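You operate a simulated robot arm through the tools that you are given. There is no shell and no other tool.

Carry out the task below with a simulated robot arm. There is one attempt and no reset: what you move stays moved.

TASK
Sand the rust off the coupling half and stow it in the parts drawer.
Fine: sanding pad back in its spot, drawer shut. Set down upright: sanding pad. Where these are worked on the way, their far stop is far enough and under half their travel is too little: parts drawer. What is to be rubbed or washed off counts as gone when no trace of it is left.

The check looks at the end state, three seconds after you hand in, the way a careful person would. Anything else that was tipped, shoved, dropped, spilled or broken makes it a failure.

THE ROBOT
A 7-joint arm with a two-finger gripper, fixed in place. Base frame: the origin is on the floor under the middle of its stand, x ahead of it, y to its left, z up; the work surface is at about z = 850. Readings come in mm, degrees, newtons and seconds.
With the tool pointing down near the work surface it reaches from about 320 to 800 mm from the base axis. Its first joint turns from -166.0 to 166.0 degrees. Payload 2.45 kg.
The TCP is the grasp point between the finger pads, 27 mm short of the fingertips. In the tool frame z runs along the fingers and y along their closing line. The gripper opens to 80 mm; its body begins 54 mm behind the TCP.
Orientation is that of the tool frame in the base frame, as a unit quaternion [w, x, y, z]. With the fingers straight down and closing along the base's y, the tool's x points along the base's -x, its y along +y and its z along -z.

THE INTERFACE
- The arm moves only by the tool play_rows. Its argument "series" is a list of rows, each a list of 3 entries, a list of its own where there are three numbers: the shift along the base's x, y, z in units of 400 mm (1.0 is 400 mm), then the turn, a rotation vector about the base's x, y, z in units of 120 degrees (1.0 is 120 degrees), then the finger opening in mm, from 0 to 80. In form: [[[dx, dy, dz], [rx, ry, rz], hand], ...]. A call has 1 to 20 rows; each row is the pose to reach, as a shift and turn from the pose commanded when the call began. A call with a number of a shift or a turn outside -1 to 1 is refused whole. Each row takes 0.2 s and may step no farther than 50 mm and 8.6 degrees from the row before; otherwise, or with a gripper value out of range, the whole call is refused. Where a pose cannot be reached the arm comes as near as it can. A force on the tool above 90 N (or 10 N above the force at the start of the call, whichever is more), or a blocked arm, ends the call early, and 0.2 s more pass. The fingers move at their own pace (about 153 mm/s each) and stop on an object; they squeeze with about 44 N. The grip force told is the motor's: it shows also when the fingers shut on nothing. Time passes only in rows, and 0.2 s behind the last, so rows that repeat a pose let the fingers close. It gives the time, the measured TCP pose, the force on the tool (base axes), the opening and the grip force at its end, in the units of the frame above (readings bear some noise), with the torque about the TCP (base axes, N m) and any sound that the robot's microphone picked up.
- Cameras (640 x 400 px; columns grow to the right, rows downward): "scene" is fixed at [50.4, -651.3, 1601.5]; the picture's right is [0.83, -0.56, 0.00], its down [-0.33, -0.49, -0.81] and it looks along [0.45, 0.67, -0.59] (base axes); focal length 342 px, centre (320, 200). "wrist" rides on the gripper at [63, 13, -79] in the tool frame; the picture's right is [-0.19, 0.98, 0.00], its down [-0.72, -0.14, -0.68] and it looks along [-0.67, -0.13, 0.73] (tool axes); focal length 226 px, centre (320, 200). There is no depth. A picture from a camera that has moved, and an enlarged one, comes with that camera's place and axes in the base frame and with its lens. The place of the scene camera against the robot may be out by one fixed shift of up to 18 mm in any direction.
- capture(camera): a new picture of that camera. The clock stands still meanwhile.
- raise_lower(by): moves the trunk up (or, below 0, down) by that many mm; the arm rides with it, the base frame stays. It gives what a move gives, with no picture.
- enlarge(camera, box): a new picture of the part [left, top, right, bottom] of that camera's present view, enlarged. The clock stands still meanwhile.
- close_job(): hands the job in; it is judged then, once.

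Places have to be worked out from the pictures, the camera data and where the tool is seen. Open the gripper and draw the arm clear of the work before you hand the job in, unless the task says otherwise.

The tools are called after ">>>" as a command line: name --argument value ..., lists and objects as JSON in quotes. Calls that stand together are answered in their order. play_rows: Moves the arm, as the interface text tells. Its arguments: {"type":"object","properties":{"series":{"type":"array","items":{"type":"array"}}},"required":["series"]} The other tools are called the same way: raise_lower (by) moves the trunk up or down; capture (camera) takes a picture; enlarge (camera, box) takes an enlarged picture of a part of a camera's view; close_job () hands the job in.

At the start:

```text
clock: 0.0
ee_pos: [493.0, 75.8, 1147.2]
tool_rot: [0.0, -0.001, 1.0, 0.0]
contact_force: [-0.1, 0.1, 0.1]
ft_torque: [-0.03, -0.01, 0.01]
gripper_width: 80.2
gripper_force: 0.0
trunk travel left (down, up): [-250.0, 290.0]
```

scene: 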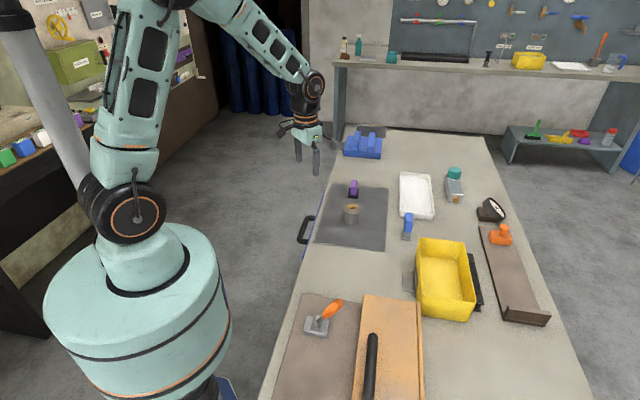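
wrist: 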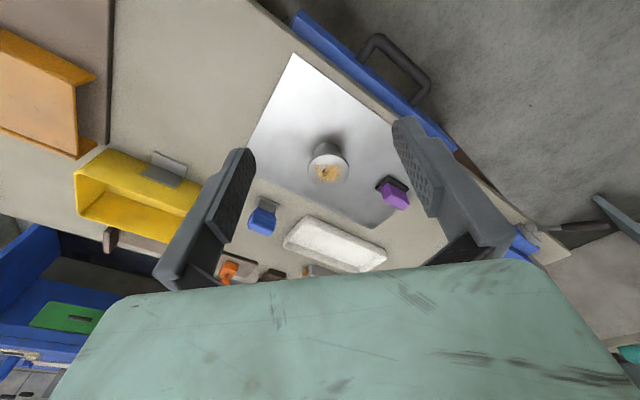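

I'll look closer at the work area first: the coupling half on the gray mat, the purple block (possibly the sanding pad), and the blue drawer with its handle.

>>> enlarge --camera "scene" --box '[280, 160, 440, 260]'

>>> enlarge --camera "scene" --box '[260, 120, 580, 320]'

>>> enlarge --camera "wrist" --box '[220, 20, 460, 280]'

>>> enlarge --camera "scene" --box '[240, 250, 440, 400]'

```text
4.00 times, centred on (360, 210) of scene
camera zoom: at [50.4, -651.3, 1601.5], right [0.83, -0.56, 0.0], down [-0.33, -0.49, -0.81], along [0.45, 0.67, -0.59], focal length 1370 px, centre (160, 160)
```

zoom: 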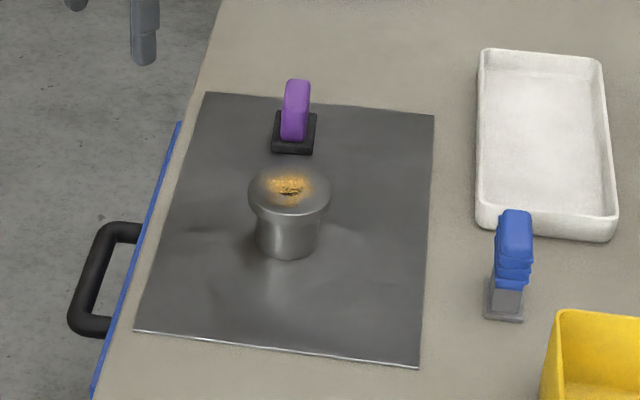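

```text
2.00 times, centred on (420, 220) of scene
camera zoom: at [50.4, -651.3, 1601.5], right [0.83, -0.56, 0.0], down [-0.33, -0.49, -0.81], along [0.45, 0.67, -0.59], focal length 685 px, centre (120, 160)
```

zoom: 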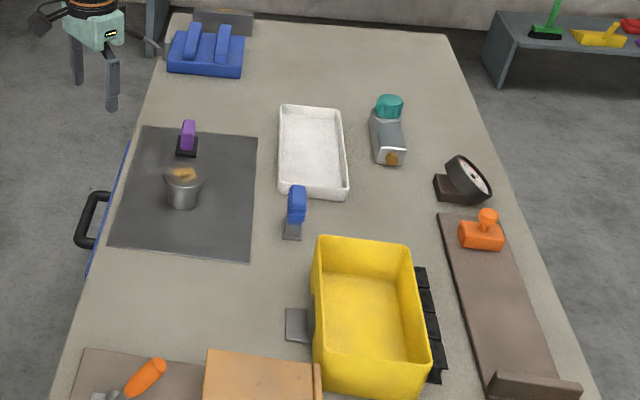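

```text
1.54 times, centred on (340, 150) of wrist
camera zoom: at [428.7, 86.9, 1226.4], right [0.19, 0.98, 0.0], down [0.72, -0.14, 0.68], along [0.67, -0.13, -0.73], focal length 348 px, centre (289, 277)
```

zoom: 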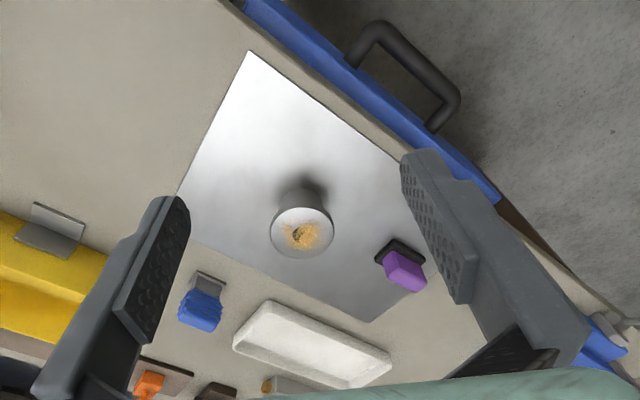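

```text
2.67 times, centred on (340, 325) of scene
camera zoom: at [50.4, -651.3, 1601.5], right [0.83, -0.56, 0.0], down [-0.33, -0.49, -0.81], along [0.45, 0.67, -0.59], focal length 914 px, centre (267, -133)
```

zoom: 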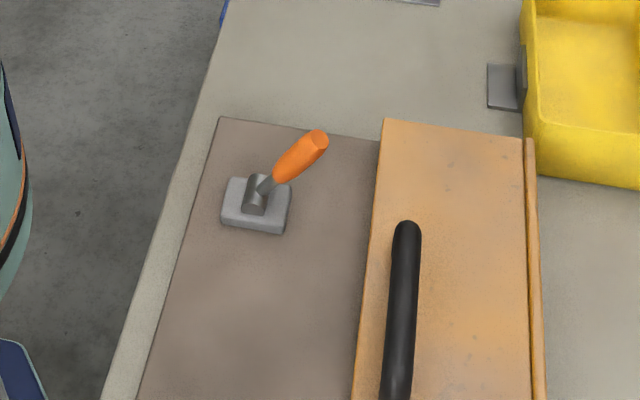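

Next I'll zoom in on each tool to tell which is the sanding pad.

>>> enlarge --camera "scene" --box '[325, 170, 385, 230]'

>>> enlarge --camera "scene" --box '[380, 160, 460, 250]'

>>> enlarge --camera "scene" --box '[290, 285, 370, 345]'

>>> enlarge --camera "scene" --box '[430, 150, 560, 340]'

>>> enlarge --camera "scene" --box '[320, 0, 640, 180]'

>>> enlarge --camera "scene" --box '[0, 0, 200, 170]'

```text
6.67 times, centred on (355, 200) of scene
camera zoom: at [50.4, -651.3, 1601.5], right [0.83, -0.56, 0.0], down [-0.33, -0.49, -0.81], along [0.45, 0.67, -0.59], focal length 2284 px, centre (87, 200)
```

zoom: 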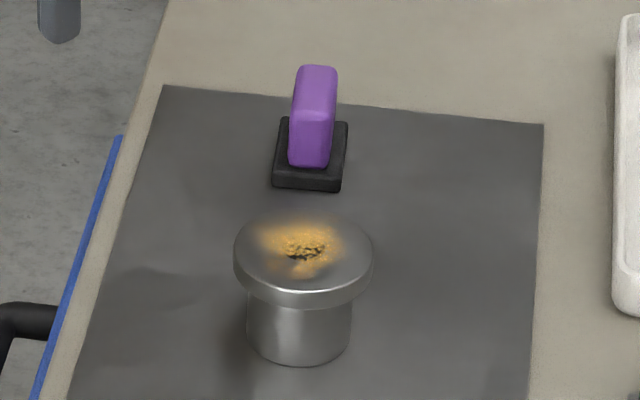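

```text
4.44 times, centred on (420, 205) of scene
camera zoom: at [50.4, -651.3, 1601.5], right [0.83, -0.56, 0.0], down [-0.33, -0.49, -0.81], along [0.45, 0.67, -0.59], focal length 1522 px, centre (-124, 178)
```

zoom: 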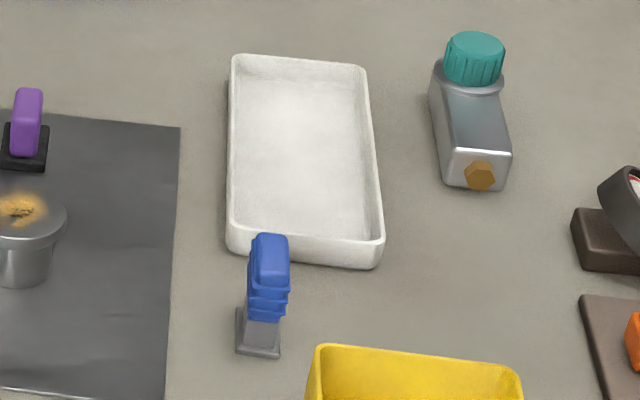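

```text
6.67 times, centred on (330, 315) of scene
camera zoom: at [50.4, -651.3, 1601.5], right [0.83, -0.56, 0.0], down [-0.33, -0.49, -0.81], along [0.45, 0.67, -0.59], focal length 2284 px, centre (253, -567)
```

zoom: 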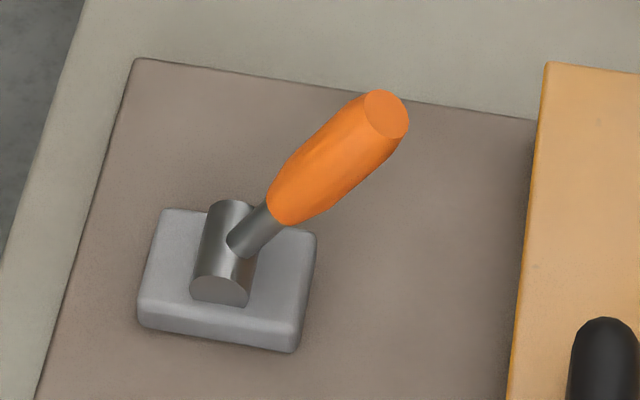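

```text
2.11 times, centred on (495, 245) of scene
camera zoom: at [50.4, -651.3, 1601.5], right [0.83, -0.56, 0.0], down [-0.33, -0.49, -0.81], along [0.45, 0.67, -0.59], focal length 721 px, centre (-48, 105)
```

zoom: 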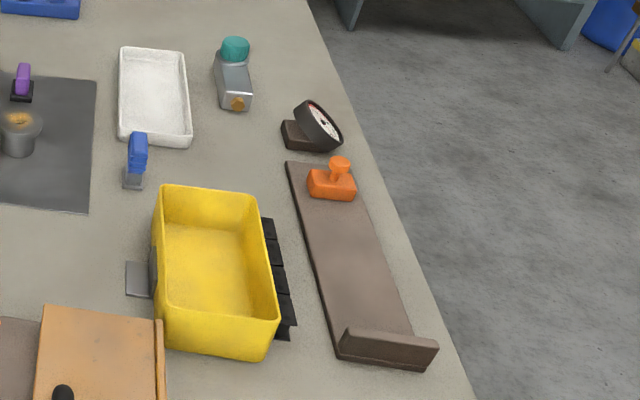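

```text
2.00 times, centred on (480, 90) of scene
camera zoom: at [50.4, -651.3, 1601.5], right [0.83, -0.56, 0.0], down [-0.33, -0.49, -0.81], along [0.45, 0.67, -0.59], focal length 685 px, centre (0, 420)
```

zoom: 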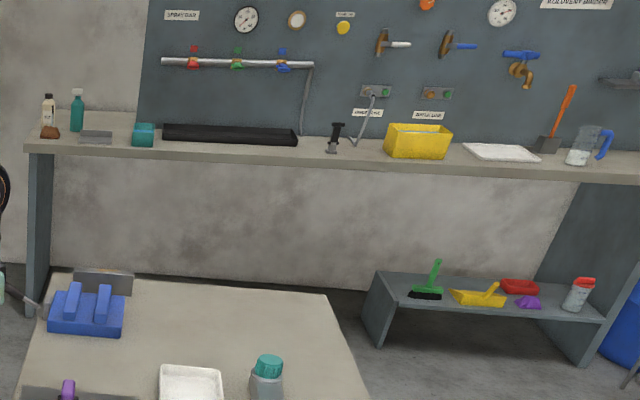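

```text
2.35 times, centred on (100, 85) of scene
camera zoom: at [50.4, -651.3, 1601.5], right [0.83, -0.56, 0.0], down [-0.33, -0.49, -0.81], along [0.45, 0.67, -0.59], focal length 806 px, centre (838, 471)
```

zoom: 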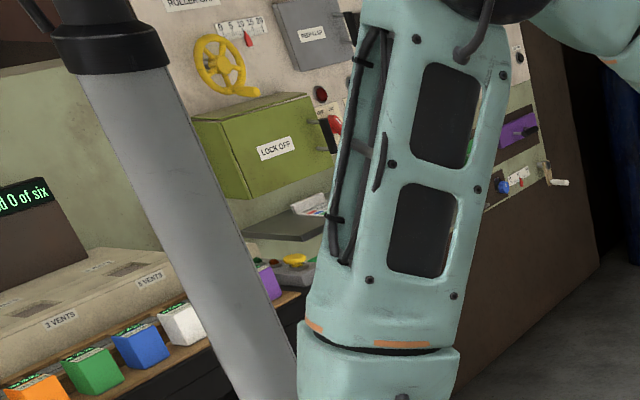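

The purple-gripped tool with the black base beside the coupling is the most likely sanding pad. The table looks turned by about 45° to the base frame, so I'll turn the tool by -45° and move to a nearer vantage over the pad and coupling, staying high.

>>> play_rows --series '[[[0.048, 0.051, -0.061], [0, 0, -0.0625], 80], [[0.096, 0.102, -0.1225], [0, 0, -0.125], 80], [[0.144, 0.1525, -0.184], [0, 0, -0.1875], 80], [[0.192, 0.203, -0.245], [0, 0, -0.25], 80], [[0.24, 0.254, -0.306], [0, 0, -0.3125], 80], [[0.2875, 0.305, -0.3675], [0, 0, -0.375], 80], [[0.2875, 0.305, -0.3675], [0, 0, -0.375], 80]]'

>>> capture --camera "wrist"

>>> capture --camera "scene"

```text
clock: 1.6
ee_pos: [606.5, 195.3, 1002.2]
tool_rot: [0.0, 0.383, 0.924, 0.0]
contact_force: [0.4, -0.5, -0.3]
ft_torque: [0.0, -0.01, -0.02]
gripper_width: 79.7
gripper_force: 0.1
trunk travel left (down, up): [-250.0, 290.0]
```

```text
taken
camera wrist: at [570.4, 249.2, 1080.8], right [0.83, 0.56, 0.0], down [0.41, -0.61, 0.68], along [0.38, -0.57, -0.73], focal length 226 px, centre (320, 200)
```

wrist: 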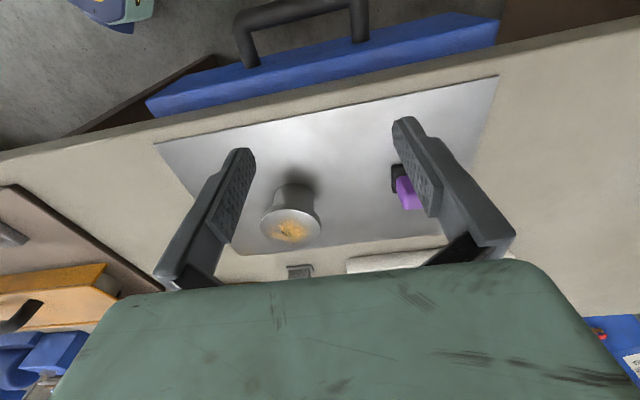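

```text
taken
```

scene: 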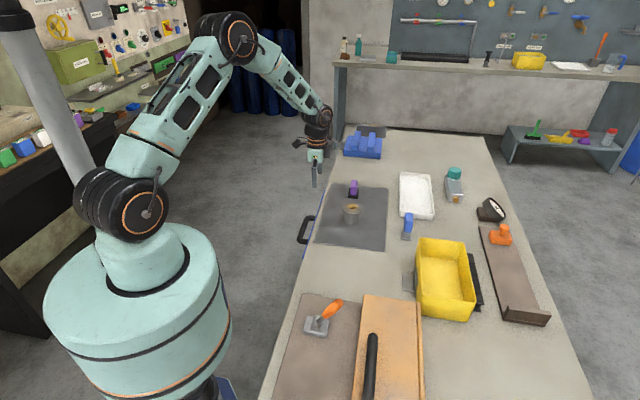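

The view is upside down but clear; I'll enlarge the drawer/handle and the pad and coupling.

>>> enlarge --camera "wrist" --box '[140, 0, 520, 160]'

>>> enlarge --camera "wrist" --box '[230, 120, 450, 260]'

>>> enlarge --camera "scene" --box '[280, 140, 400, 270]'

```text
1.68 times, centred on (330, 80) of wrist
camera zoom: at [570.4, 249.2, 1080.8], right [0.83, 0.56, 0.0], down [0.41, -0.61, 0.68], along [0.38, -0.57, -0.73], focal length 381 px, centre (303, 402)
```

zoom: 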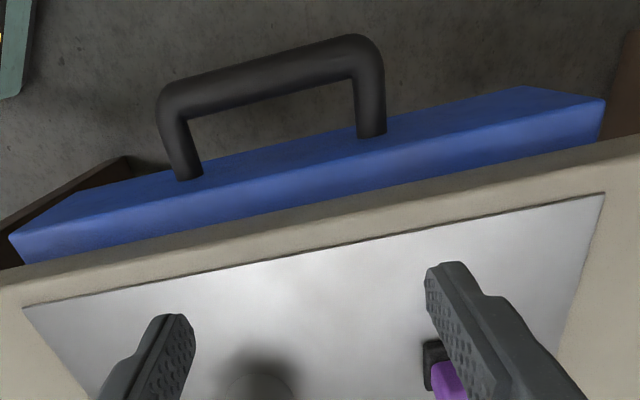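

```text
2.86 times, centred on (340, 190) of wrist
camera zoom: at [570.4, 249.2, 1080.8], right [0.83, 0.56, 0.0], down [0.41, -0.61, 0.68], along [0.38, -0.57, -0.73], focal length 646 px, centre (263, 229)
```

zoom: 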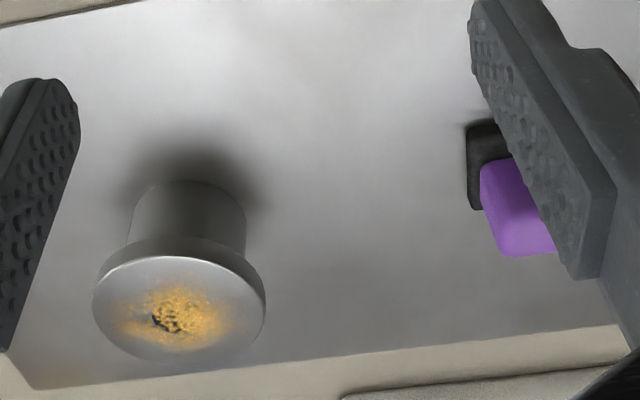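

```text
3.08 times, centred on (340, 205) of scene
camera zoom: at [50.4, -651.3, 1601.5], right [0.83, -0.56, 0.0], down [-0.33, -0.49, -0.81], along [0.45, 0.67, -0.59], focal length 1054 px, centre (258, 185)
```

zoom: 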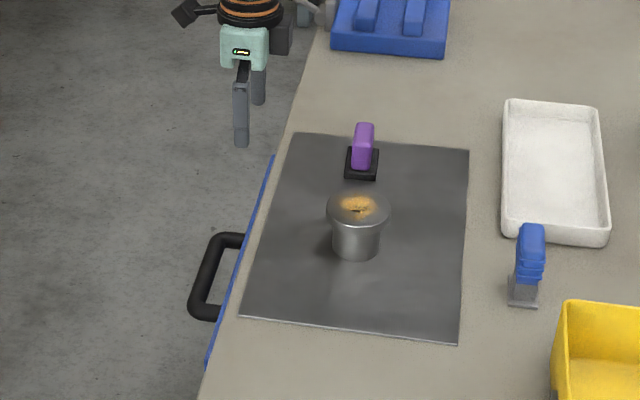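

Triangulating the two wrist views: the coupling top is at about (658, 57, 905) with flange about 72 mm, and the drawer handle bar is near z≈743, well under the table top. I'll shift along the table to get the pad between the fingers in view.

>>> play_rows --series '[[[0.089, 0.0355, -0.05], [0, 0, 0], 80], [[0.1775, 0.071, -0.1], [0, 0, 0], 80], [[0.1775, 0.071, -0.1], [0, 0, 0], 80]]'

>>> capture --camera "wrist"

>>> enlarge --camera "wrist" --box '[260, 120, 400, 260]'

>>> enlarge --camera "scene" --box '[290, 130, 380, 210]'

```text
clock: 2.4
ee_pos: [677.8, 225.0, 960.6]
tool_rot: [0.0, 0.383, 0.924, 0.0]
contact_force: [0.0, 0.1, 0.2]
ft_torque: [-0.02, -0.03, -0.01]
gripper_width: 80.2
gripper_force: 0.1
trunk travel left (down, up): [-250.0, 290.0]
```

```text
taken
camera wrist: at [641.8, 278.4, 1040.2], right [0.83, 0.56, 0.0], down [0.41, -0.61, 0.68], along [0.38, -0.57, -0.73], focal length 226 px, centre (320, 200)
```

wrist: 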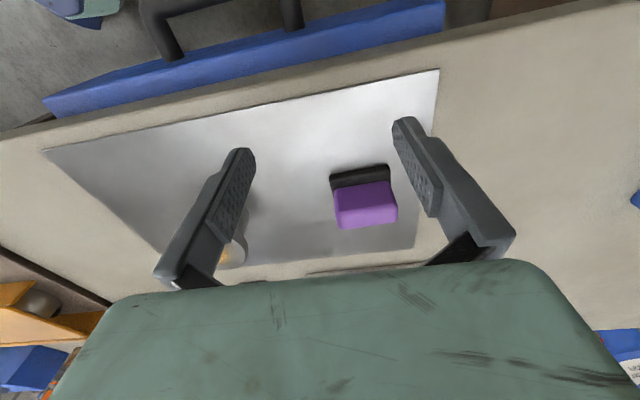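

```text
2.86 times, centred on (330, 190) of wrist
camera zoom: at [641.8, 278.4, 1040.2], right [0.83, 0.56, 0.0], down [0.41, -0.61, 0.68], along [0.38, -0.57, -0.73], focal length 646 px, centre (291, 229)
```

zoom: 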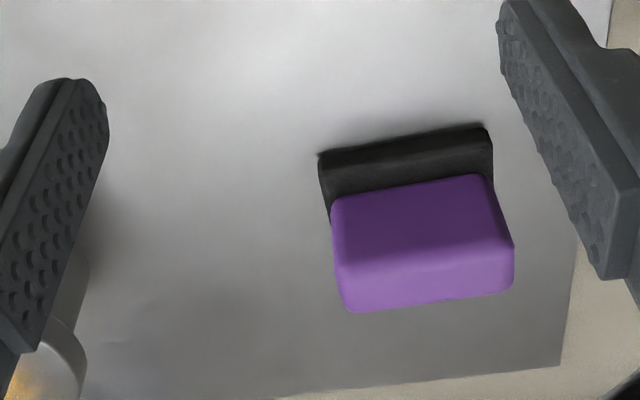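

```text
5.00 times, centred on (335, 170) of scene
camera zoom: at [50.4, -651.3, 1601.5], right [0.83, -0.56, 0.0], down [-0.33, -0.49, -0.81], along [0.45, 0.67, -0.59], focal length 1713 px, centre (245, 350)
```

zoom: 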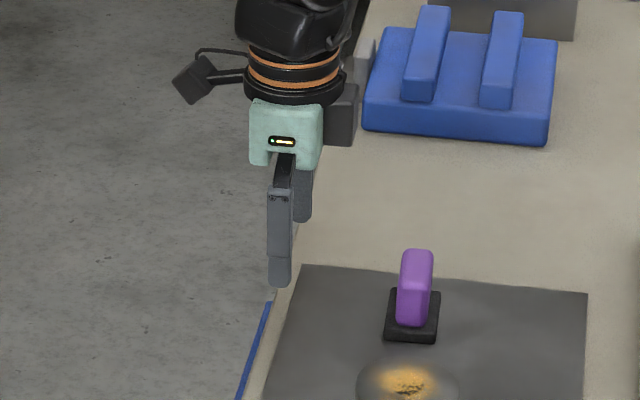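

The pad's base is about 60×39 mm centred near (763, 176), long side along the table's long axis, grip top at z≈899. I'll move over it at safe height with the fingers open, then check the view.

>>> play_rows --series '[[[0.071, -0.0403, 0], [0, 0, 0], 80], [[0.142, -0.0807, 0], [0, 0, 0], 80], [[0.213, -0.121, 0], [0, 0, 0], 80], [[0.213, -0.121, 0], [0, 0, 0], 80]]'

>>> capture --camera "wrist"

>>> enlarge --camera "scene" --box '[310, 140, 410, 220]'

```text
clock: 3.4
ee_pos: [762.9, 176.5, 960.1]
tool_rot: [0.001, 0.381, 0.925, 0.0]
contact_force: [0.5, 0.1, -0.8]
ft_torque: [0.01, 0.01, -0.01]
gripper_width: 80.0
gripper_force: 0.0
trunk travel left (down, up): [-250.0, 290.0]
```

```text
taken
camera wrist: at [727.6, 228.8, 1039.5], right [0.83, 0.56, 0.0], down [0.41, -0.61, 0.68], along [0.38, -0.57, -0.73], focal length 226 px, centre (320, 200)
```

wrist: 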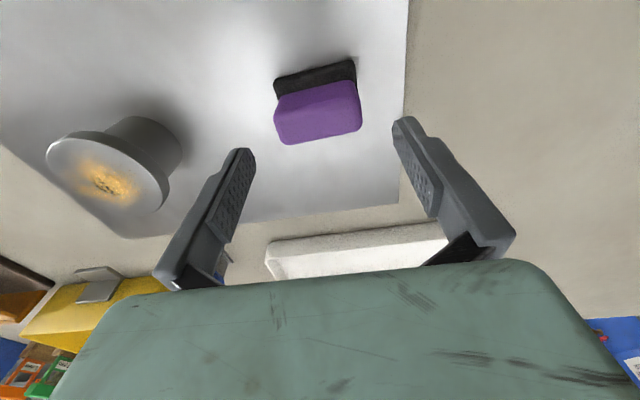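

```text
5.00 times, centred on (360, 180) of scene
camera zoom: at [50.4, -651.3, 1601.5], right [0.83, -0.56, 0.0], down [-0.33, -0.49, -0.81], along [0.45, 0.67, -0.59], focal length 1713 px, centre (120, 300)
```

zoom: 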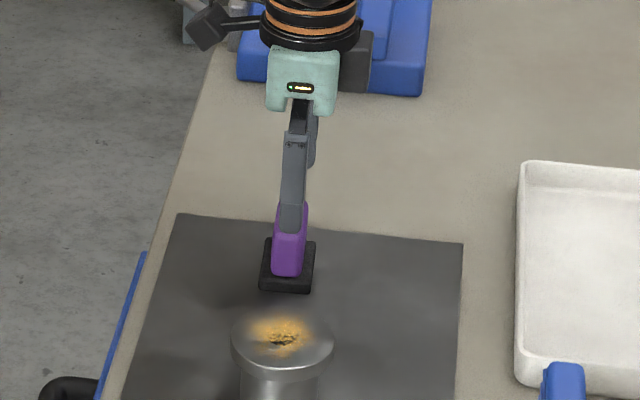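

The pad sits under the open fingers. I'll enlarge this view to triangulate the pad and coupling more precisely before descending.

>>> enlarge --camera "wrist" --box '[240, 40, 400, 160]'

>>> enlarge --camera "wrist" --box '[20, 90, 200, 250]'

```text
3.33 times, centred on (320, 100) of wrist
camera zoom: at [727.6, 228.8, 1039.5], right [0.83, 0.56, 0.0], down [0.41, -0.61, 0.68], along [0.38, -0.57, -0.73], focal length 754 px, centre (320, 533)
```

zoom: 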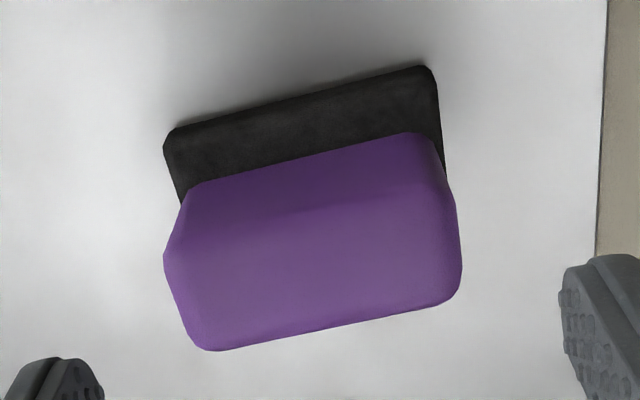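

```text
2.50 times, centred on (110, 170) of wrist
camera zoom: at [727.6, 228.8, 1039.5], right [0.83, 0.56, 0.0], down [0.41, -0.61, 0.68], along [0.38, -0.57, -0.73], focal length 565 px, centre (845, 275)
```

zoom: 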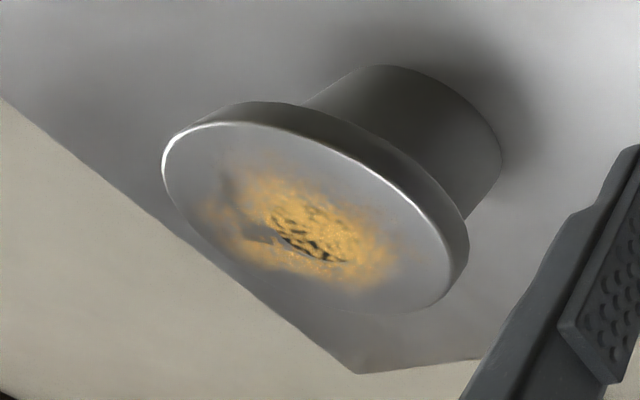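

The pad grip centre comes out at n≈413, e≈664 (i.e. right under the TCP), so I descend to z≈893, which keeps the fingertips above the black base, and stop there with the fingers open.

>>> play_rows --series '[[[0, 0, -0.06], [0, 0, 0], 80], [[0, 0, -0.12], [0, 0, 0], 80], [[0, 0, -0.168], [0, 0, 0], 80], [[0, 0, -0.168], [0, 0, 0], 80]]'

>>> capture --camera "wrist"

>>> enlarge --camera "scene" --box '[310, 140, 410, 220]'

```text
clock: 4.4
ee_pos: [762.3, 177.3, 891.9]
tool_rot: [0.001, 0.382, 0.924, 0.0]
contact_force: [1.0, -0.8, 2.5]
ft_torque: [-0.06, 0.02, -0.01]
gripper_width: 79.4
gripper_force: 0.0
trunk travel left (down, up): [-250.0, 290.0]
```

```text
taken
camera wrist: at [726.9, 230.1, 971.4], right [0.83, 0.56, 0.0], down [0.41, -0.61, 0.68], along [0.38, -0.57, -0.73], focal length 226 px, centre (320, 200)
```

wrist: 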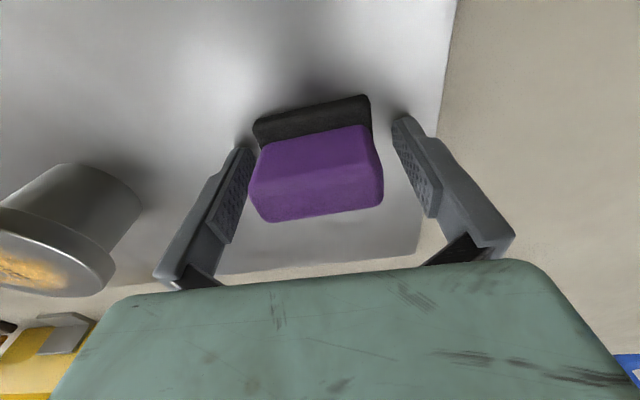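

```text
5.00 times, centred on (360, 180) of scene
camera zoom: at [50.4, -651.3, 1601.5], right [0.83, -0.56, 0.0], down [-0.33, -0.49, -0.81], along [0.45, 0.67, -0.59], focal length 1713 px, centre (120, 300)
```

zoom: 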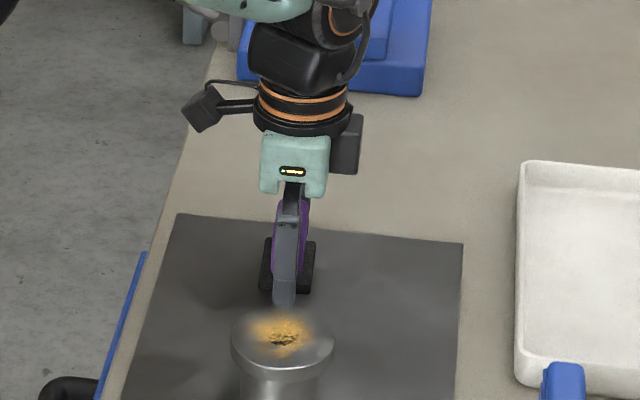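

The grip is centred between the fingers with no contact. Now I close on it and read the opening.

>>> play_rows --series '[[[0, 0, 0], [0, 0, 0], 50], [[0, 0, 0], [0, 0, 0], 20], [[0, 0, 0], [0, 0, 0], 20], [[0, 0, 0], [0, 0, 0], 20]]'

>>> capture --camera "wrist"

```text
clock: 5.4
ee_pos: [764.0, 176.7, 890.4]
tool_rot: [0.0, 0.382, 0.924, 0.0]
contact_force: [-0.9, -0.1, 0.3]
ft_torque: [-0.03, -0.02, 0.02]
gripper_width: 59.1
gripper_force: 44.3
trunk travel left (down, up): [-250.0, 290.0]
```

```text
taken
camera wrist: at [726.8, 230.4, 971.3], right [0.83, 0.56, 0.0], down [0.41, -0.61, 0.68], along [0.38, -0.57, -0.73], focal length 226 px, centre (320, 200)
```

wrist: 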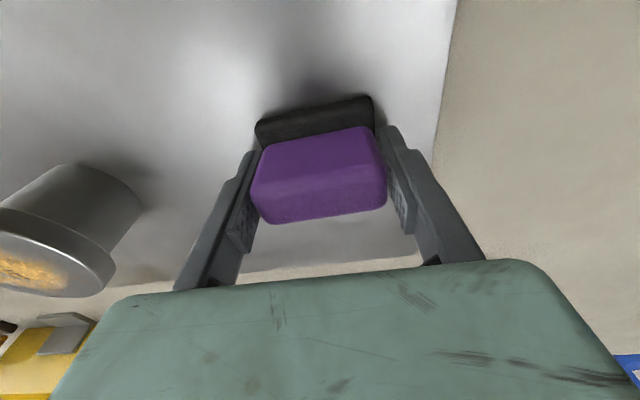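

Gripped at 59 mm with 44 N. I'll lift 90 mm straight up and check that the pad comes with it, level.

>>> play_rows --series '[[[0, 0, 0.05], [0, 0, 0], 20], [[0, 0, 0.125], [0, 0, 0], 20], [[0, 0, 0.225], [0, 0, 0], 20], [[0, 0, 0.225], [0, 0, 0], 20]]'

>>> capture --camera "wrist"

>>> enlarge --camera "scene" --box '[310, 130, 410, 240]'

```text
clock: 6.4
ee_pos: [761.9, 176.1, 982.9]
tool_rot: [0.0, 0.381, 0.925, 0.0]
contact_force: [-0.1, 0.2, -1.0]
ft_torque: [-0.02, -0.01, 0.0]
gripper_width: 58.6
gripper_force: 44.2
trunk travel left (down, up): [-250.0, 290.0]
```

```text
taken
camera wrist: at [725.7, 229.3, 1062.2], right [0.83, 0.56, 0.0], down [0.41, -0.61, 0.68], along [0.38, -0.57, -0.73], focal length 226 px, centre (320, 200)
```

wrist: 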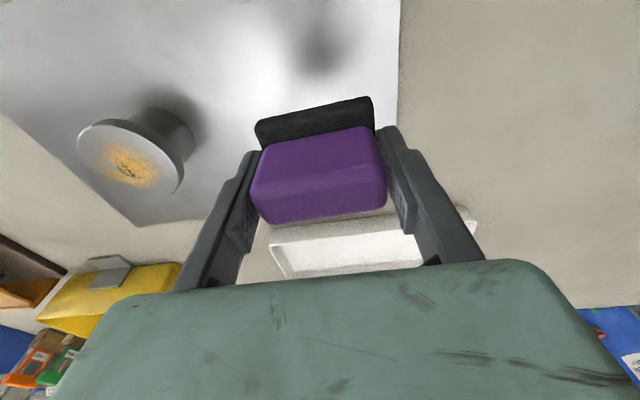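

```text
3.64 times, centred on (360, 185) of scene
camera zoom: at [50.4, -651.3, 1601.5], right [0.83, -0.56, 0.0], down [-0.33, -0.49, -0.81], along [0.45, 0.67, -0.59], focal length 1246 px, centre (174, 254)
```

zoom: 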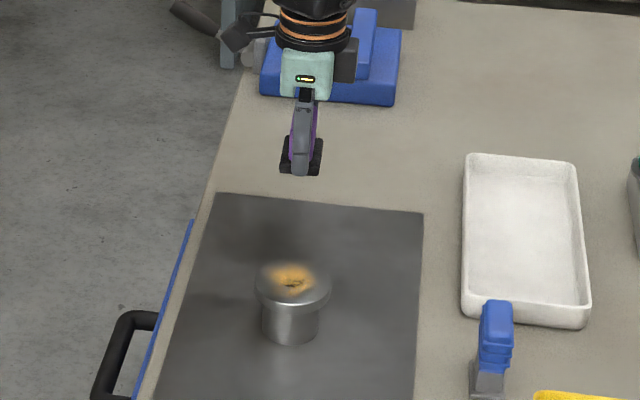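

Pad is held level. Next I carry it over the coupling at this height (pad bottom about 38 mm above the flange) and look.

>>> play_rows --series '[[[-0.06625, -0.075, 0], [0, 0, 0], 20], [[-0.1325, -0.15, 0], [0, 0, 0], 20], [[-0.19875, -0.225, 0], [0, 0, 0], 20], [[-0.265, -0.3, 0], [0, 0, 0], 20], [[-0.265, -0.3, 0], [0, 0, 0], 20]]'

>>> capture --camera "wrist"

>>> enlarge --camera "scene" --box '[310, 150, 410, 250]'

```text
clock: 7.6
ee_pos: [657.7, 56.2, 981.1]
tool_rot: [0.0, 0.382, 0.924, 0.0]
contact_force: [0.9, 0.2, -0.4]
ft_torque: [-0.06, 0.0, 0.01]
gripper_width: 58.8
gripper_force: 44.2
trunk travel left (down, up): [-250.0, 290.0]
```

```text
taken
camera wrist: at [621.3, 110.0, 1061.0], right [0.83, 0.56, 0.0], down [0.41, -0.61, 0.68], along [0.38, -0.57, -0.73], focal length 226 px, centre (320, 200)
```

wrist: 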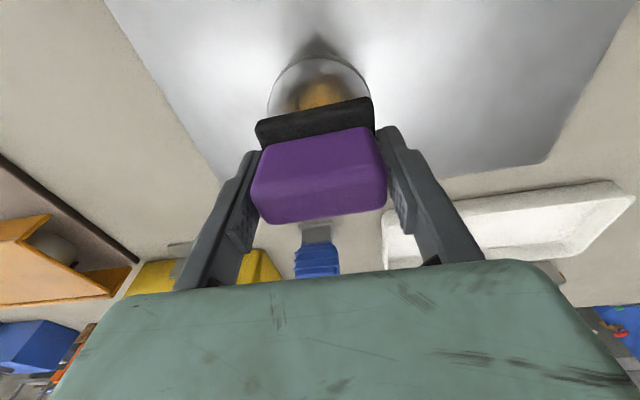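

```text
4.00 times, centred on (360, 200) of scene
camera zoom: at [50.4, -651.3, 1601.5], right [0.83, -0.56, 0.0], down [-0.33, -0.49, -0.81], along [0.45, 0.67, -0.59], focal length 1370 px, centre (160, 200)
```

zoom: 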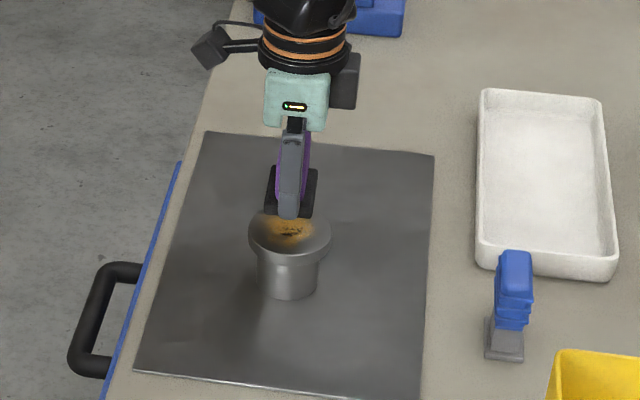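

Flange edges in this view put its centre at n≈426, e≈506, within 2 mm of the pad. I'll lower to just above expected contact (about TCP z 950).

>>> play_rows --series '[[[0.002, 0, -0.0425], [0, 0, 0], 20], [[0.004, 0, -0.0825], [0, 0, 0], 20], [[0.004, 0, -0.0825], [0, 0, 0], 20]]'

>>> enlarge --camera "scene" --box '[320, 170, 390, 240]'

```text
clock: 8.4
ee_pos: [658.8, 57.9, 950.6]
tool_rot: [0.0, 0.382, 0.924, 0.0]
contact_force: [-0.5, -0.1, -0.9]
ft_torque: [0.03, -0.03, -0.01]
gripper_width: 58.9
gripper_force: 44.2
trunk travel left (down, up): [-250.0, 290.0]
```

```text
5.71 times, centred on (355, 205) of scene
camera zoom: at [50.4, -651.3, 1601.5], right [0.83, -0.56, 0.0], down [-0.33, -0.49, -0.81], along [0.45, 0.67, -0.59], focal length 1957 px, centre (120, 171)
```

zoom: 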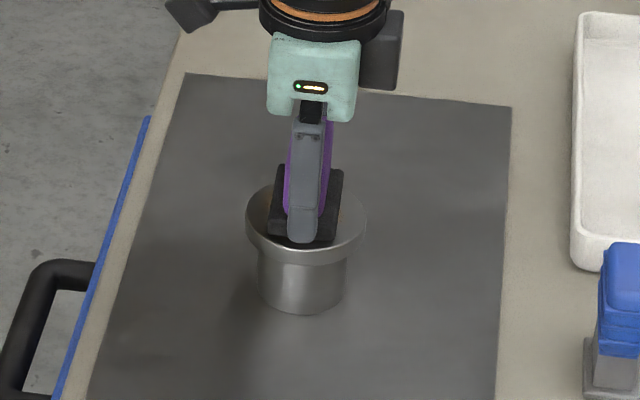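

No contact yet. I lower in small steps and read the force for contact.

>>> play_rows --series '[[[0, 0, -0.005], [0, 0, 0], 20], [[0, 0, -0.01], [0, 0, 0], 20], [[0, 0, -0.01], [0, 0, 0], 20]]'

```text
clock: 9.2
ee_pos: [658.3, 56.9, 947.0]
tool_rot: [0.002, 0.382, 0.924, 0.002]
contact_force: [-1.4, -0.5, 20.2]
ft_torque: [0.0, 0.18, 0.04]
gripper_width: 59.0
gripper_force: 43.7
trunk travel left (down, up): [-250.0, 290.0]
```

Contact with about 20 N. I'll back off about 1 mm to lighten it and make a first short rubbing stroke along the table's long axis, then check that the coupling hasn't moved.

>>> play_rows --series '[[[0, 0, 0.002], [0, 0, 0], 20], [[0.014, 0.014, 0.002], [0, 0, 0], 20], [[0.0265, 0.0265, 0.002], [0, 0, 0], 20], [[0.0135, 0.0135, 0.002], [0, 0, 0], 20], [[0, 0, 0.002], [0, 0, 0], 20], [[-0.0135, -0.0135, 0.002], [0, 0, 0], 20], [[-0.0265, -0.0265, 0.002], [0, 0, 0], 20], [[-0.0135, -0.0135, 0.002], [0, 0, 0], 20], [[0, 0, 0.002], [0, 0, 0], 20]]'

>>> enlarge --camera "scene" --box '[320, 170, 390, 240]'

>>> capture --camera "wrist"

```text
clock: 11.2
ee_pos: [656.9, 56.4, 947.2]
tool_rot: [0.0, 0.382, 0.924, -0.001]
contact_force: [-5.5, -4.3, 18.0]
ft_torque: [-0.14, 0.13, 0.0]
gripper_width: 58.7
gripper_force: 44.2
trunk travel left (down, up): [-250.0, 290.0]
```

```text
5.71 times, centred on (355, 205) of scene
camera zoom: at [50.4, -651.3, 1601.5], right [0.83, -0.56, 0.0], down [-0.33, -0.49, -0.81], along [0.45, 0.67, -0.59], focal length 1957 px, centre (120, 171)
```

zoom: 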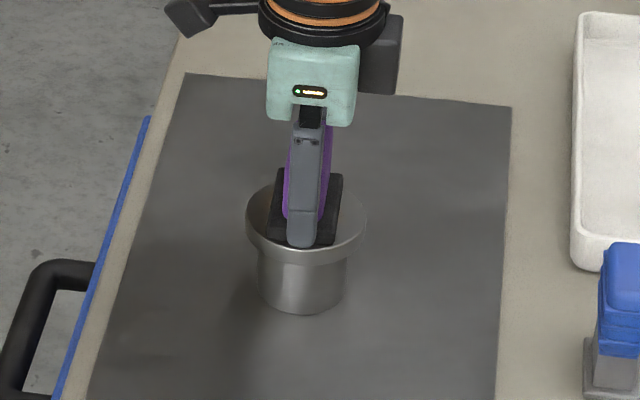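

```text
taken
camera wrist: at [621.6, 109.3, 1026.9], right [0.83, 0.56, 0.0], down [0.41, -0.61, 0.68], along [0.38, -0.57, -0.73], focal length 226 px, centre (320, 200)
```

wrist: 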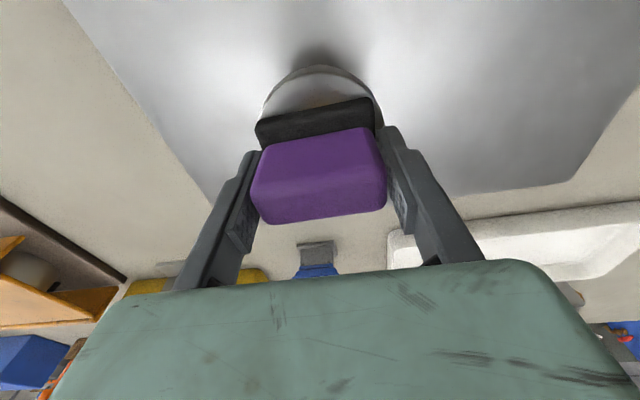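

The coupling stayed put and the pad is held; about 18 N down and 7 N friction. I continue with strokes offset 12 mm to both sides to cover the rest of the rust.

>>> play_rows --series '[[[-0.0106, 0.0106, 0], [0, 0, 0], 20], [[-0.0212, 0.0212, 0], [0, 0, 0], 20], [[-0.0071, 0.0353, 0], [0, 0, 0], 20], [[0.0053, 0.0477, 0], [0, 0, 0], 20], [[-0.0071, 0.0353, 0], [0, 0, 0], 20], [[-0.0212, 0.0212, 0], [0, 0, 0], 20], [[-0.0353, 0.0071, 0], [0, 0, 0], 20], [[-0.0477, -0.0053, 0], [0, 0, 0], 20], [[-0.0353, 0.0071, 0], [0, 0, 0], 20], [[-0.0212, 0.0212, 0], [0, 0, 0], 20], [[0, 0, 0], [0, 0, 0], 20], [[0.0212, -0.0212, 0], [0, 0, 0], 20], [[0.0353, -0.0071, 0], [0, 0, 0], 20], [[0.0477, 0.0053, 0], [0, 0, 0], 20], [[0.0353, -0.0071, 0], [0, 0, 0], 20], [[0.0212, -0.0212, 0], [0, 0, 0], 20], [[0.0071, -0.0353, 0], [0, 0, 0], 20], [[-0.0053, -0.0477, 0], [0, 0, 0], 20], [[0.0071, -0.0353, 0], [0, 0, 0], 20], [[0.0212, -0.0212, 0], [0, 0, 0], 20]]'

>>> enlarge --camera "scene" --box '[320, 170, 390, 240]'

```text
clock: 15.4
ee_pos: [666.5, 46.6, 946.9]
tool_rot: [0.0, 0.382, 0.924, 0.001]
contact_force: [-2.6, -2.3, 9.8]
ft_torque: [-0.07, 0.07, 0.01]
gripper_width: 58.8
gripper_force: 44.3
trunk travel left (down, up): [-250.0, 290.0]
```

```text
5.71 times, centred on (355, 205) of scene
camera zoom: at [50.4, -651.3, 1601.5], right [0.83, -0.56, 0.0], down [-0.33, -0.49, -0.81], along [0.45, 0.67, -0.59], focal length 1957 px, centre (120, 171)
```

zoom: 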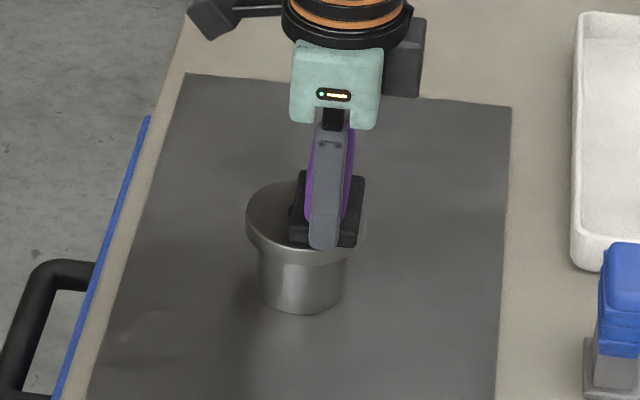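

The visible part looks clean; I lift the pad off and slide away along the table to inspect the whole top face.

>>> play_rows --series '[[[-0.01, 0.01, 0.04], [0, 0, 0], 20], [[-0.0212, 0.0212, 0.0875], [0, 0, 0], 20], [[0.05, 0.0924, 0.0875], [0, 0, 0], 20], [[0.12, 0.162, 0.0875], [0, 0, 0], 20], [[0.19, 0.232, 0.0875], [0, 0, 0], 20], [[0.19, 0.232, 0.0875], [0, 0, 0], 20]]'

>>> enlarge --camera "scene" --box '[320, 170, 390, 240]'

>>> capture --camera "wrist"

```text
clock: 16.8
ee_pos: [742.2, 141.7, 982.5]
tool_rot: [0.0, 0.383, 0.924, -0.001]
contact_force: [-0.6, 1.0, -0.7]
ft_torque: [0.01, 0.0, 0.01]
gripper_width: 58.9
gripper_force: 43.9
trunk travel left (down, up): [-250.0, 290.0]
```

```text
5.71 times, centred on (355, 205) of scene
camera zoom: at [50.4, -651.3, 1601.5], right [0.83, -0.56, 0.0], down [-0.33, -0.49, -0.81], along [0.45, 0.67, -0.59], focal length 1957 px, centre (120, 171)
```

zoom: 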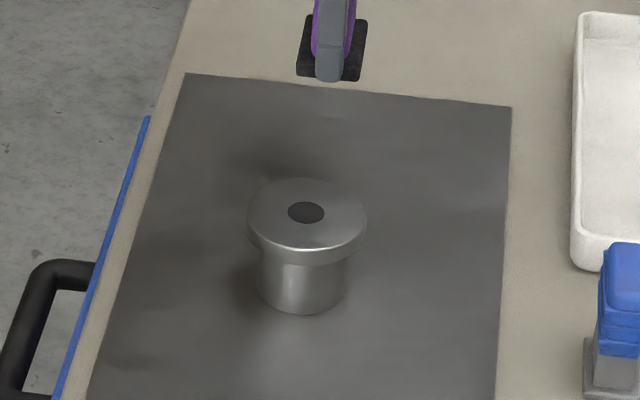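

```text
taken
camera wrist: at [707.6, 194.6, 1062.2], right [0.83, 0.56, 0.0], down [0.41, -0.61, 0.68], along [0.38, -0.57, -0.73], focal length 226 px, centre (320, 200)
```

wrist: 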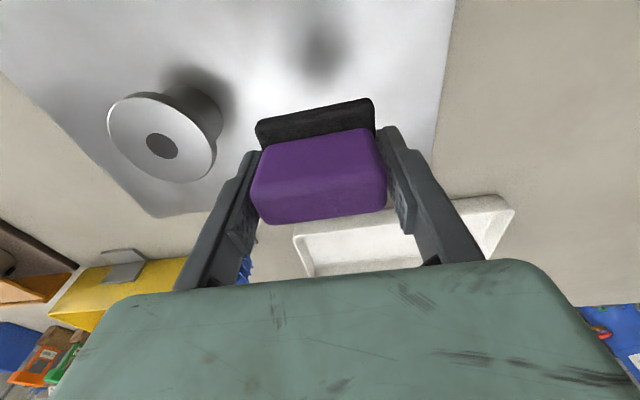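

The rust seems gone; the dark disc in the middle looks like the bore. I'll zoom tightly to check for faint traces.

>>> enlarge --camera "scene" --box '[336, 188, 366, 218]'

>>> enlarge --camera "wrist" --box '[100, 80, 230, 190]'

```text
13.33 times, centred on (351, 203) of scene
camera zoom: at [50.4, -651.3, 1601.5], right [0.83, -0.56, 0.0], down [-0.33, -0.49, -0.81], along [0.45, 0.67, -0.59], focal length 4567 px, centre (-93, 160)
```

zoom: 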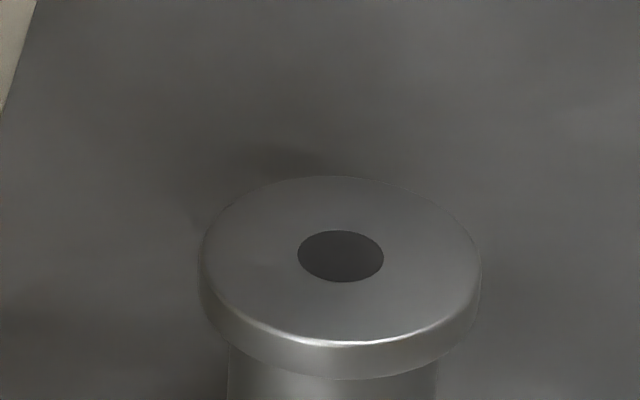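

```text
3.64 times, centred on (165, 135) of wrist
camera zoom: at [707.6, 194.6, 1062.2], right [0.83, 0.56, 0.0], down [0.41, -0.61, 0.68], along [0.38, -0.57, -0.73], focal length 822 px, centre (884, 436)
```

zoom: 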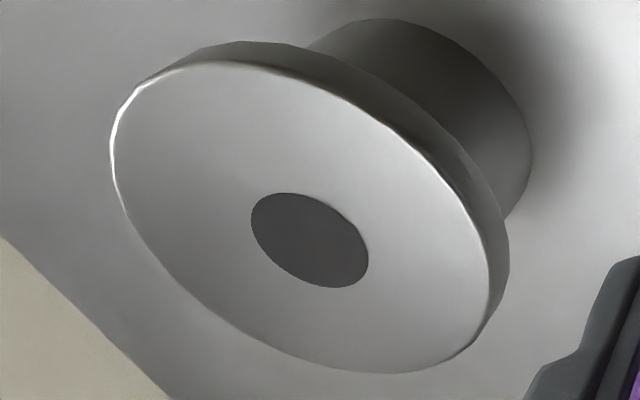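

The face is clean. Now I return the pad to exactly where it was gripped: first over the spot, then down to a few mm above the mat.

>>> play_rows --series '[[[0.025, 0.045, 0], [0, 0, 0], 20], [[0.0498, 0.0893, 0], [0, 0, 0], 20], [[0.0498, 0.0893, -0.1], [0, 0, 0], 20], [[0.0498, 0.0893, -0.2], [0, 0, 0], 20], [[0.0498, 0.0893, -0.2145], [0, 0, 0], 20], [[0.0498, 0.0893, -0.2145], [0, 0, 0], 20]]'

>>> enlarge --camera "scene" --box '[325, 160, 385, 220]'

```text
clock: 18.2
ee_pos: [763.5, 178.1, 894.6]
tool_rot: [0.0, 0.383, 0.924, 0.0]
contact_force: [-1.4, -0.2, -0.8]
ft_torque: [0.01, 0.02, -0.01]
gripper_width: 58.7
gripper_force: 44.8
trunk travel left (down, up): [-250.0, 290.0]
```

```text
6.67 times, centred on (355, 190) of scene
camera zoom: at [50.4, -651.3, 1601.5], right [0.83, -0.56, 0.0], down [-0.33, -0.49, -0.81], along [0.45, 0.67, -0.59], focal length 2284 px, centre (87, 267)
```

zoom: 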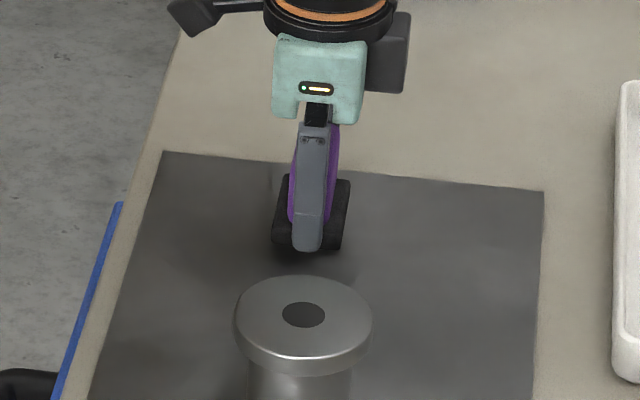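

The pad is just above its spot, no contact force yet. I lower in 1.5 mm steps to touch.

>>> play_rows --series '[[[0, 0, -0.004], [0, 0, 0], 20], [[0, 0, -0.0075], [0, 0, 0], 20], [[0, 0, -0.0075], [0, 0, 0], 20]]'

>>> enlarge --camera "scene" --box '[325, 160, 385, 220]'

```text
clock: 19.0
ee_pos: [763.4, 178.1, 892.2]
tool_rot: [0.0, 0.382, 0.924, 0.001]
contact_force: [0.3, 0.7, -0.9]
ft_torque: [0.0, 0.0, -0.01]
gripper_width: 59.0
gripper_force: 43.8
trunk travel left (down, up): [-250.0, 290.0]
```

```text
6.67 times, centred on (355, 190) of scene
camera zoom: at [50.4, -651.3, 1601.5], right [0.83, -0.56, 0.0], down [-0.33, -0.49, -0.81], along [0.45, 0.67, -0.59], focal length 2284 px, centre (87, 267)
```

zoom: 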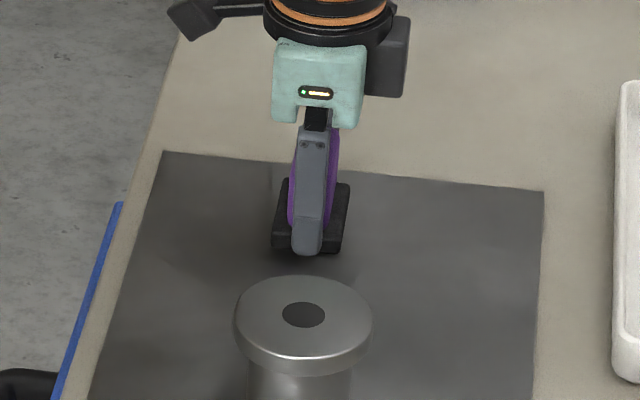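

Still no contact force, and the base edge sits a few pixels above its original row. I lower another 1 to 2.5 mm.

>>> play_rows --series '[[[0, 0, -0.0025], [0, 0, 0], 20], [[0, 0, -0.005], [0, 0, 0], 20], [[0, 0, -0.005], [0, 0, 0], 20]]'

```text
clock: 19.8
ee_pos: [763.2, 177.9, 889.7]
tool_rot: [0.0, 0.382, 0.924, 0.001]
contact_force: [0.9, 0.5, 0.7]
ft_torque: [0.01, -0.06, 0.02]
gripper_width: 58.8
gripper_force: 44.4
trunk travel left (down, up): [-250.0, 290.0]
```

Still free; the pad slid up a bit in the grip during sanding. I keep lowering 1 mm at a time.

>>> play_rows --series '[[[0, 0, -0.0025], [0, 0, 0], 20], [[0, 0, -0.0025], [0, 0, 0], 20]]'

>>> enlarge --camera "scene" --box '[325, 160, 385, 220]'

```text
clock: 20.4
ee_pos: [762.6, 177.4, 890.3]
tool_rot: [0.0, 0.382, 0.924, 0.001]
contact_force: [-0.8, -0.8, 8.1]
ft_torque: [-0.06, 0.05, 0.0]
gripper_width: 58.7
gripper_force: 44.0
trunk travel left (down, up): [-250.0, 290.0]
```

```text
6.67 times, centred on (355, 190) of scene
camera zoom: at [50.4, -651.3, 1601.5], right [0.83, -0.56, 0.0], down [-0.33, -0.49, -0.81], along [0.45, 0.67, -0.59], focal length 2284 px, centre (87, 267)
```

zoom: 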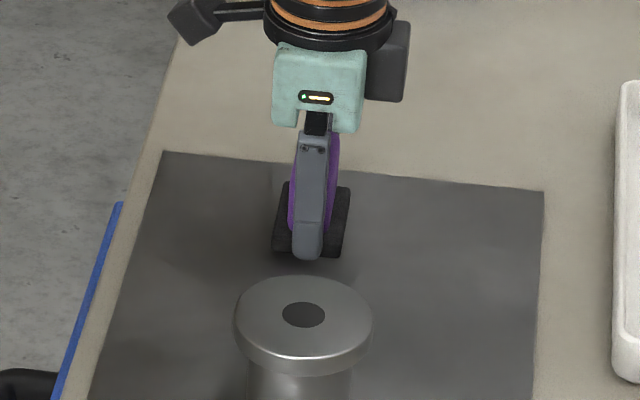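

Contact at 8 N: pad is on the mat. I open the fingers here, then rise straight up.

>>> play_rows --series '[[[0, 0, 0.001], [0, 0, 0], 62], [[0, 0, 0.001], [0, 0, 0], 70], [[0, 0, 0.001], [0, 0, 0], 80], [[0, 0, 0.001], [0, 0, 0], 80], [[0, 0, 0.08], [0, 0, 0], 80], [[0, 0, 0.19], [0, 0, 0], 80], [[0, 0, 0.3], [0, 0, 0], 80], [[0, 0, 0.3], [0, 0, 0], 80]]'

>>> enlarge --camera "scene" --box '[325, 170, 385, 230]'

>>> capture --camera "wrist"

```text
clock: 22.2
ee_pos: [759.4, 178.5, 1009.8]
tool_rot: [0.001, 0.383, 0.924, 0.0]
contact_force: [0.1, -0.7, -0.1]
ft_torque: [0.03, 0.01, 0.0]
gripper_width: 80.0
gripper_force: 0.1
trunk travel left (down, up): [-250.0, 290.0]
```

```text
6.67 times, centred on (355, 200) of scene
camera zoom: at [50.4, -651.3, 1601.5], right [0.83, -0.56, 0.0], down [-0.33, -0.49, -0.81], along [0.45, 0.67, -0.59], focal length 2284 px, centre (87, 200)
```

zoom: 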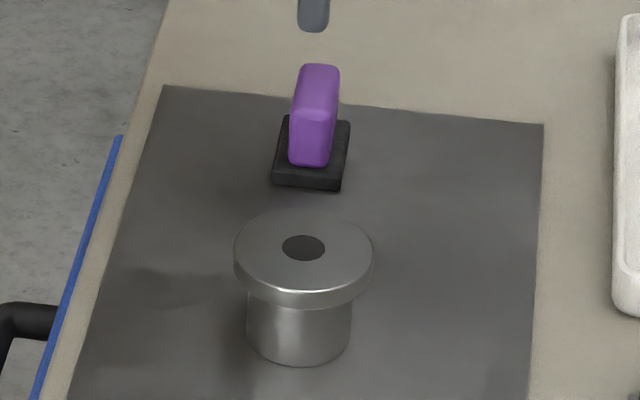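

```text
taken
camera wrist: at [724.7, 231.0, 1089.8], right [0.83, 0.56, 0.0], down [0.41, -0.61, 0.68], along [0.38, -0.57, -0.73], focal length 226 px, centre (320, 200)
```

wrist: 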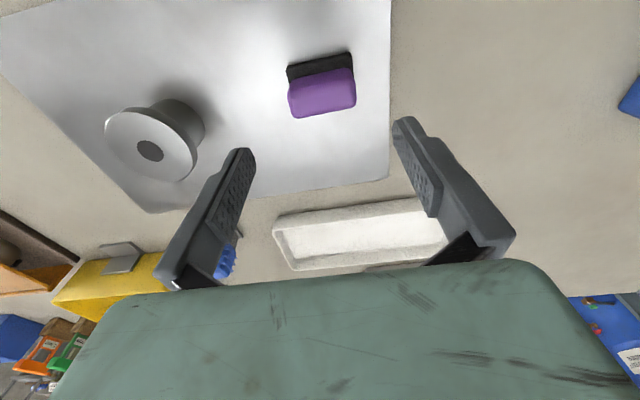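

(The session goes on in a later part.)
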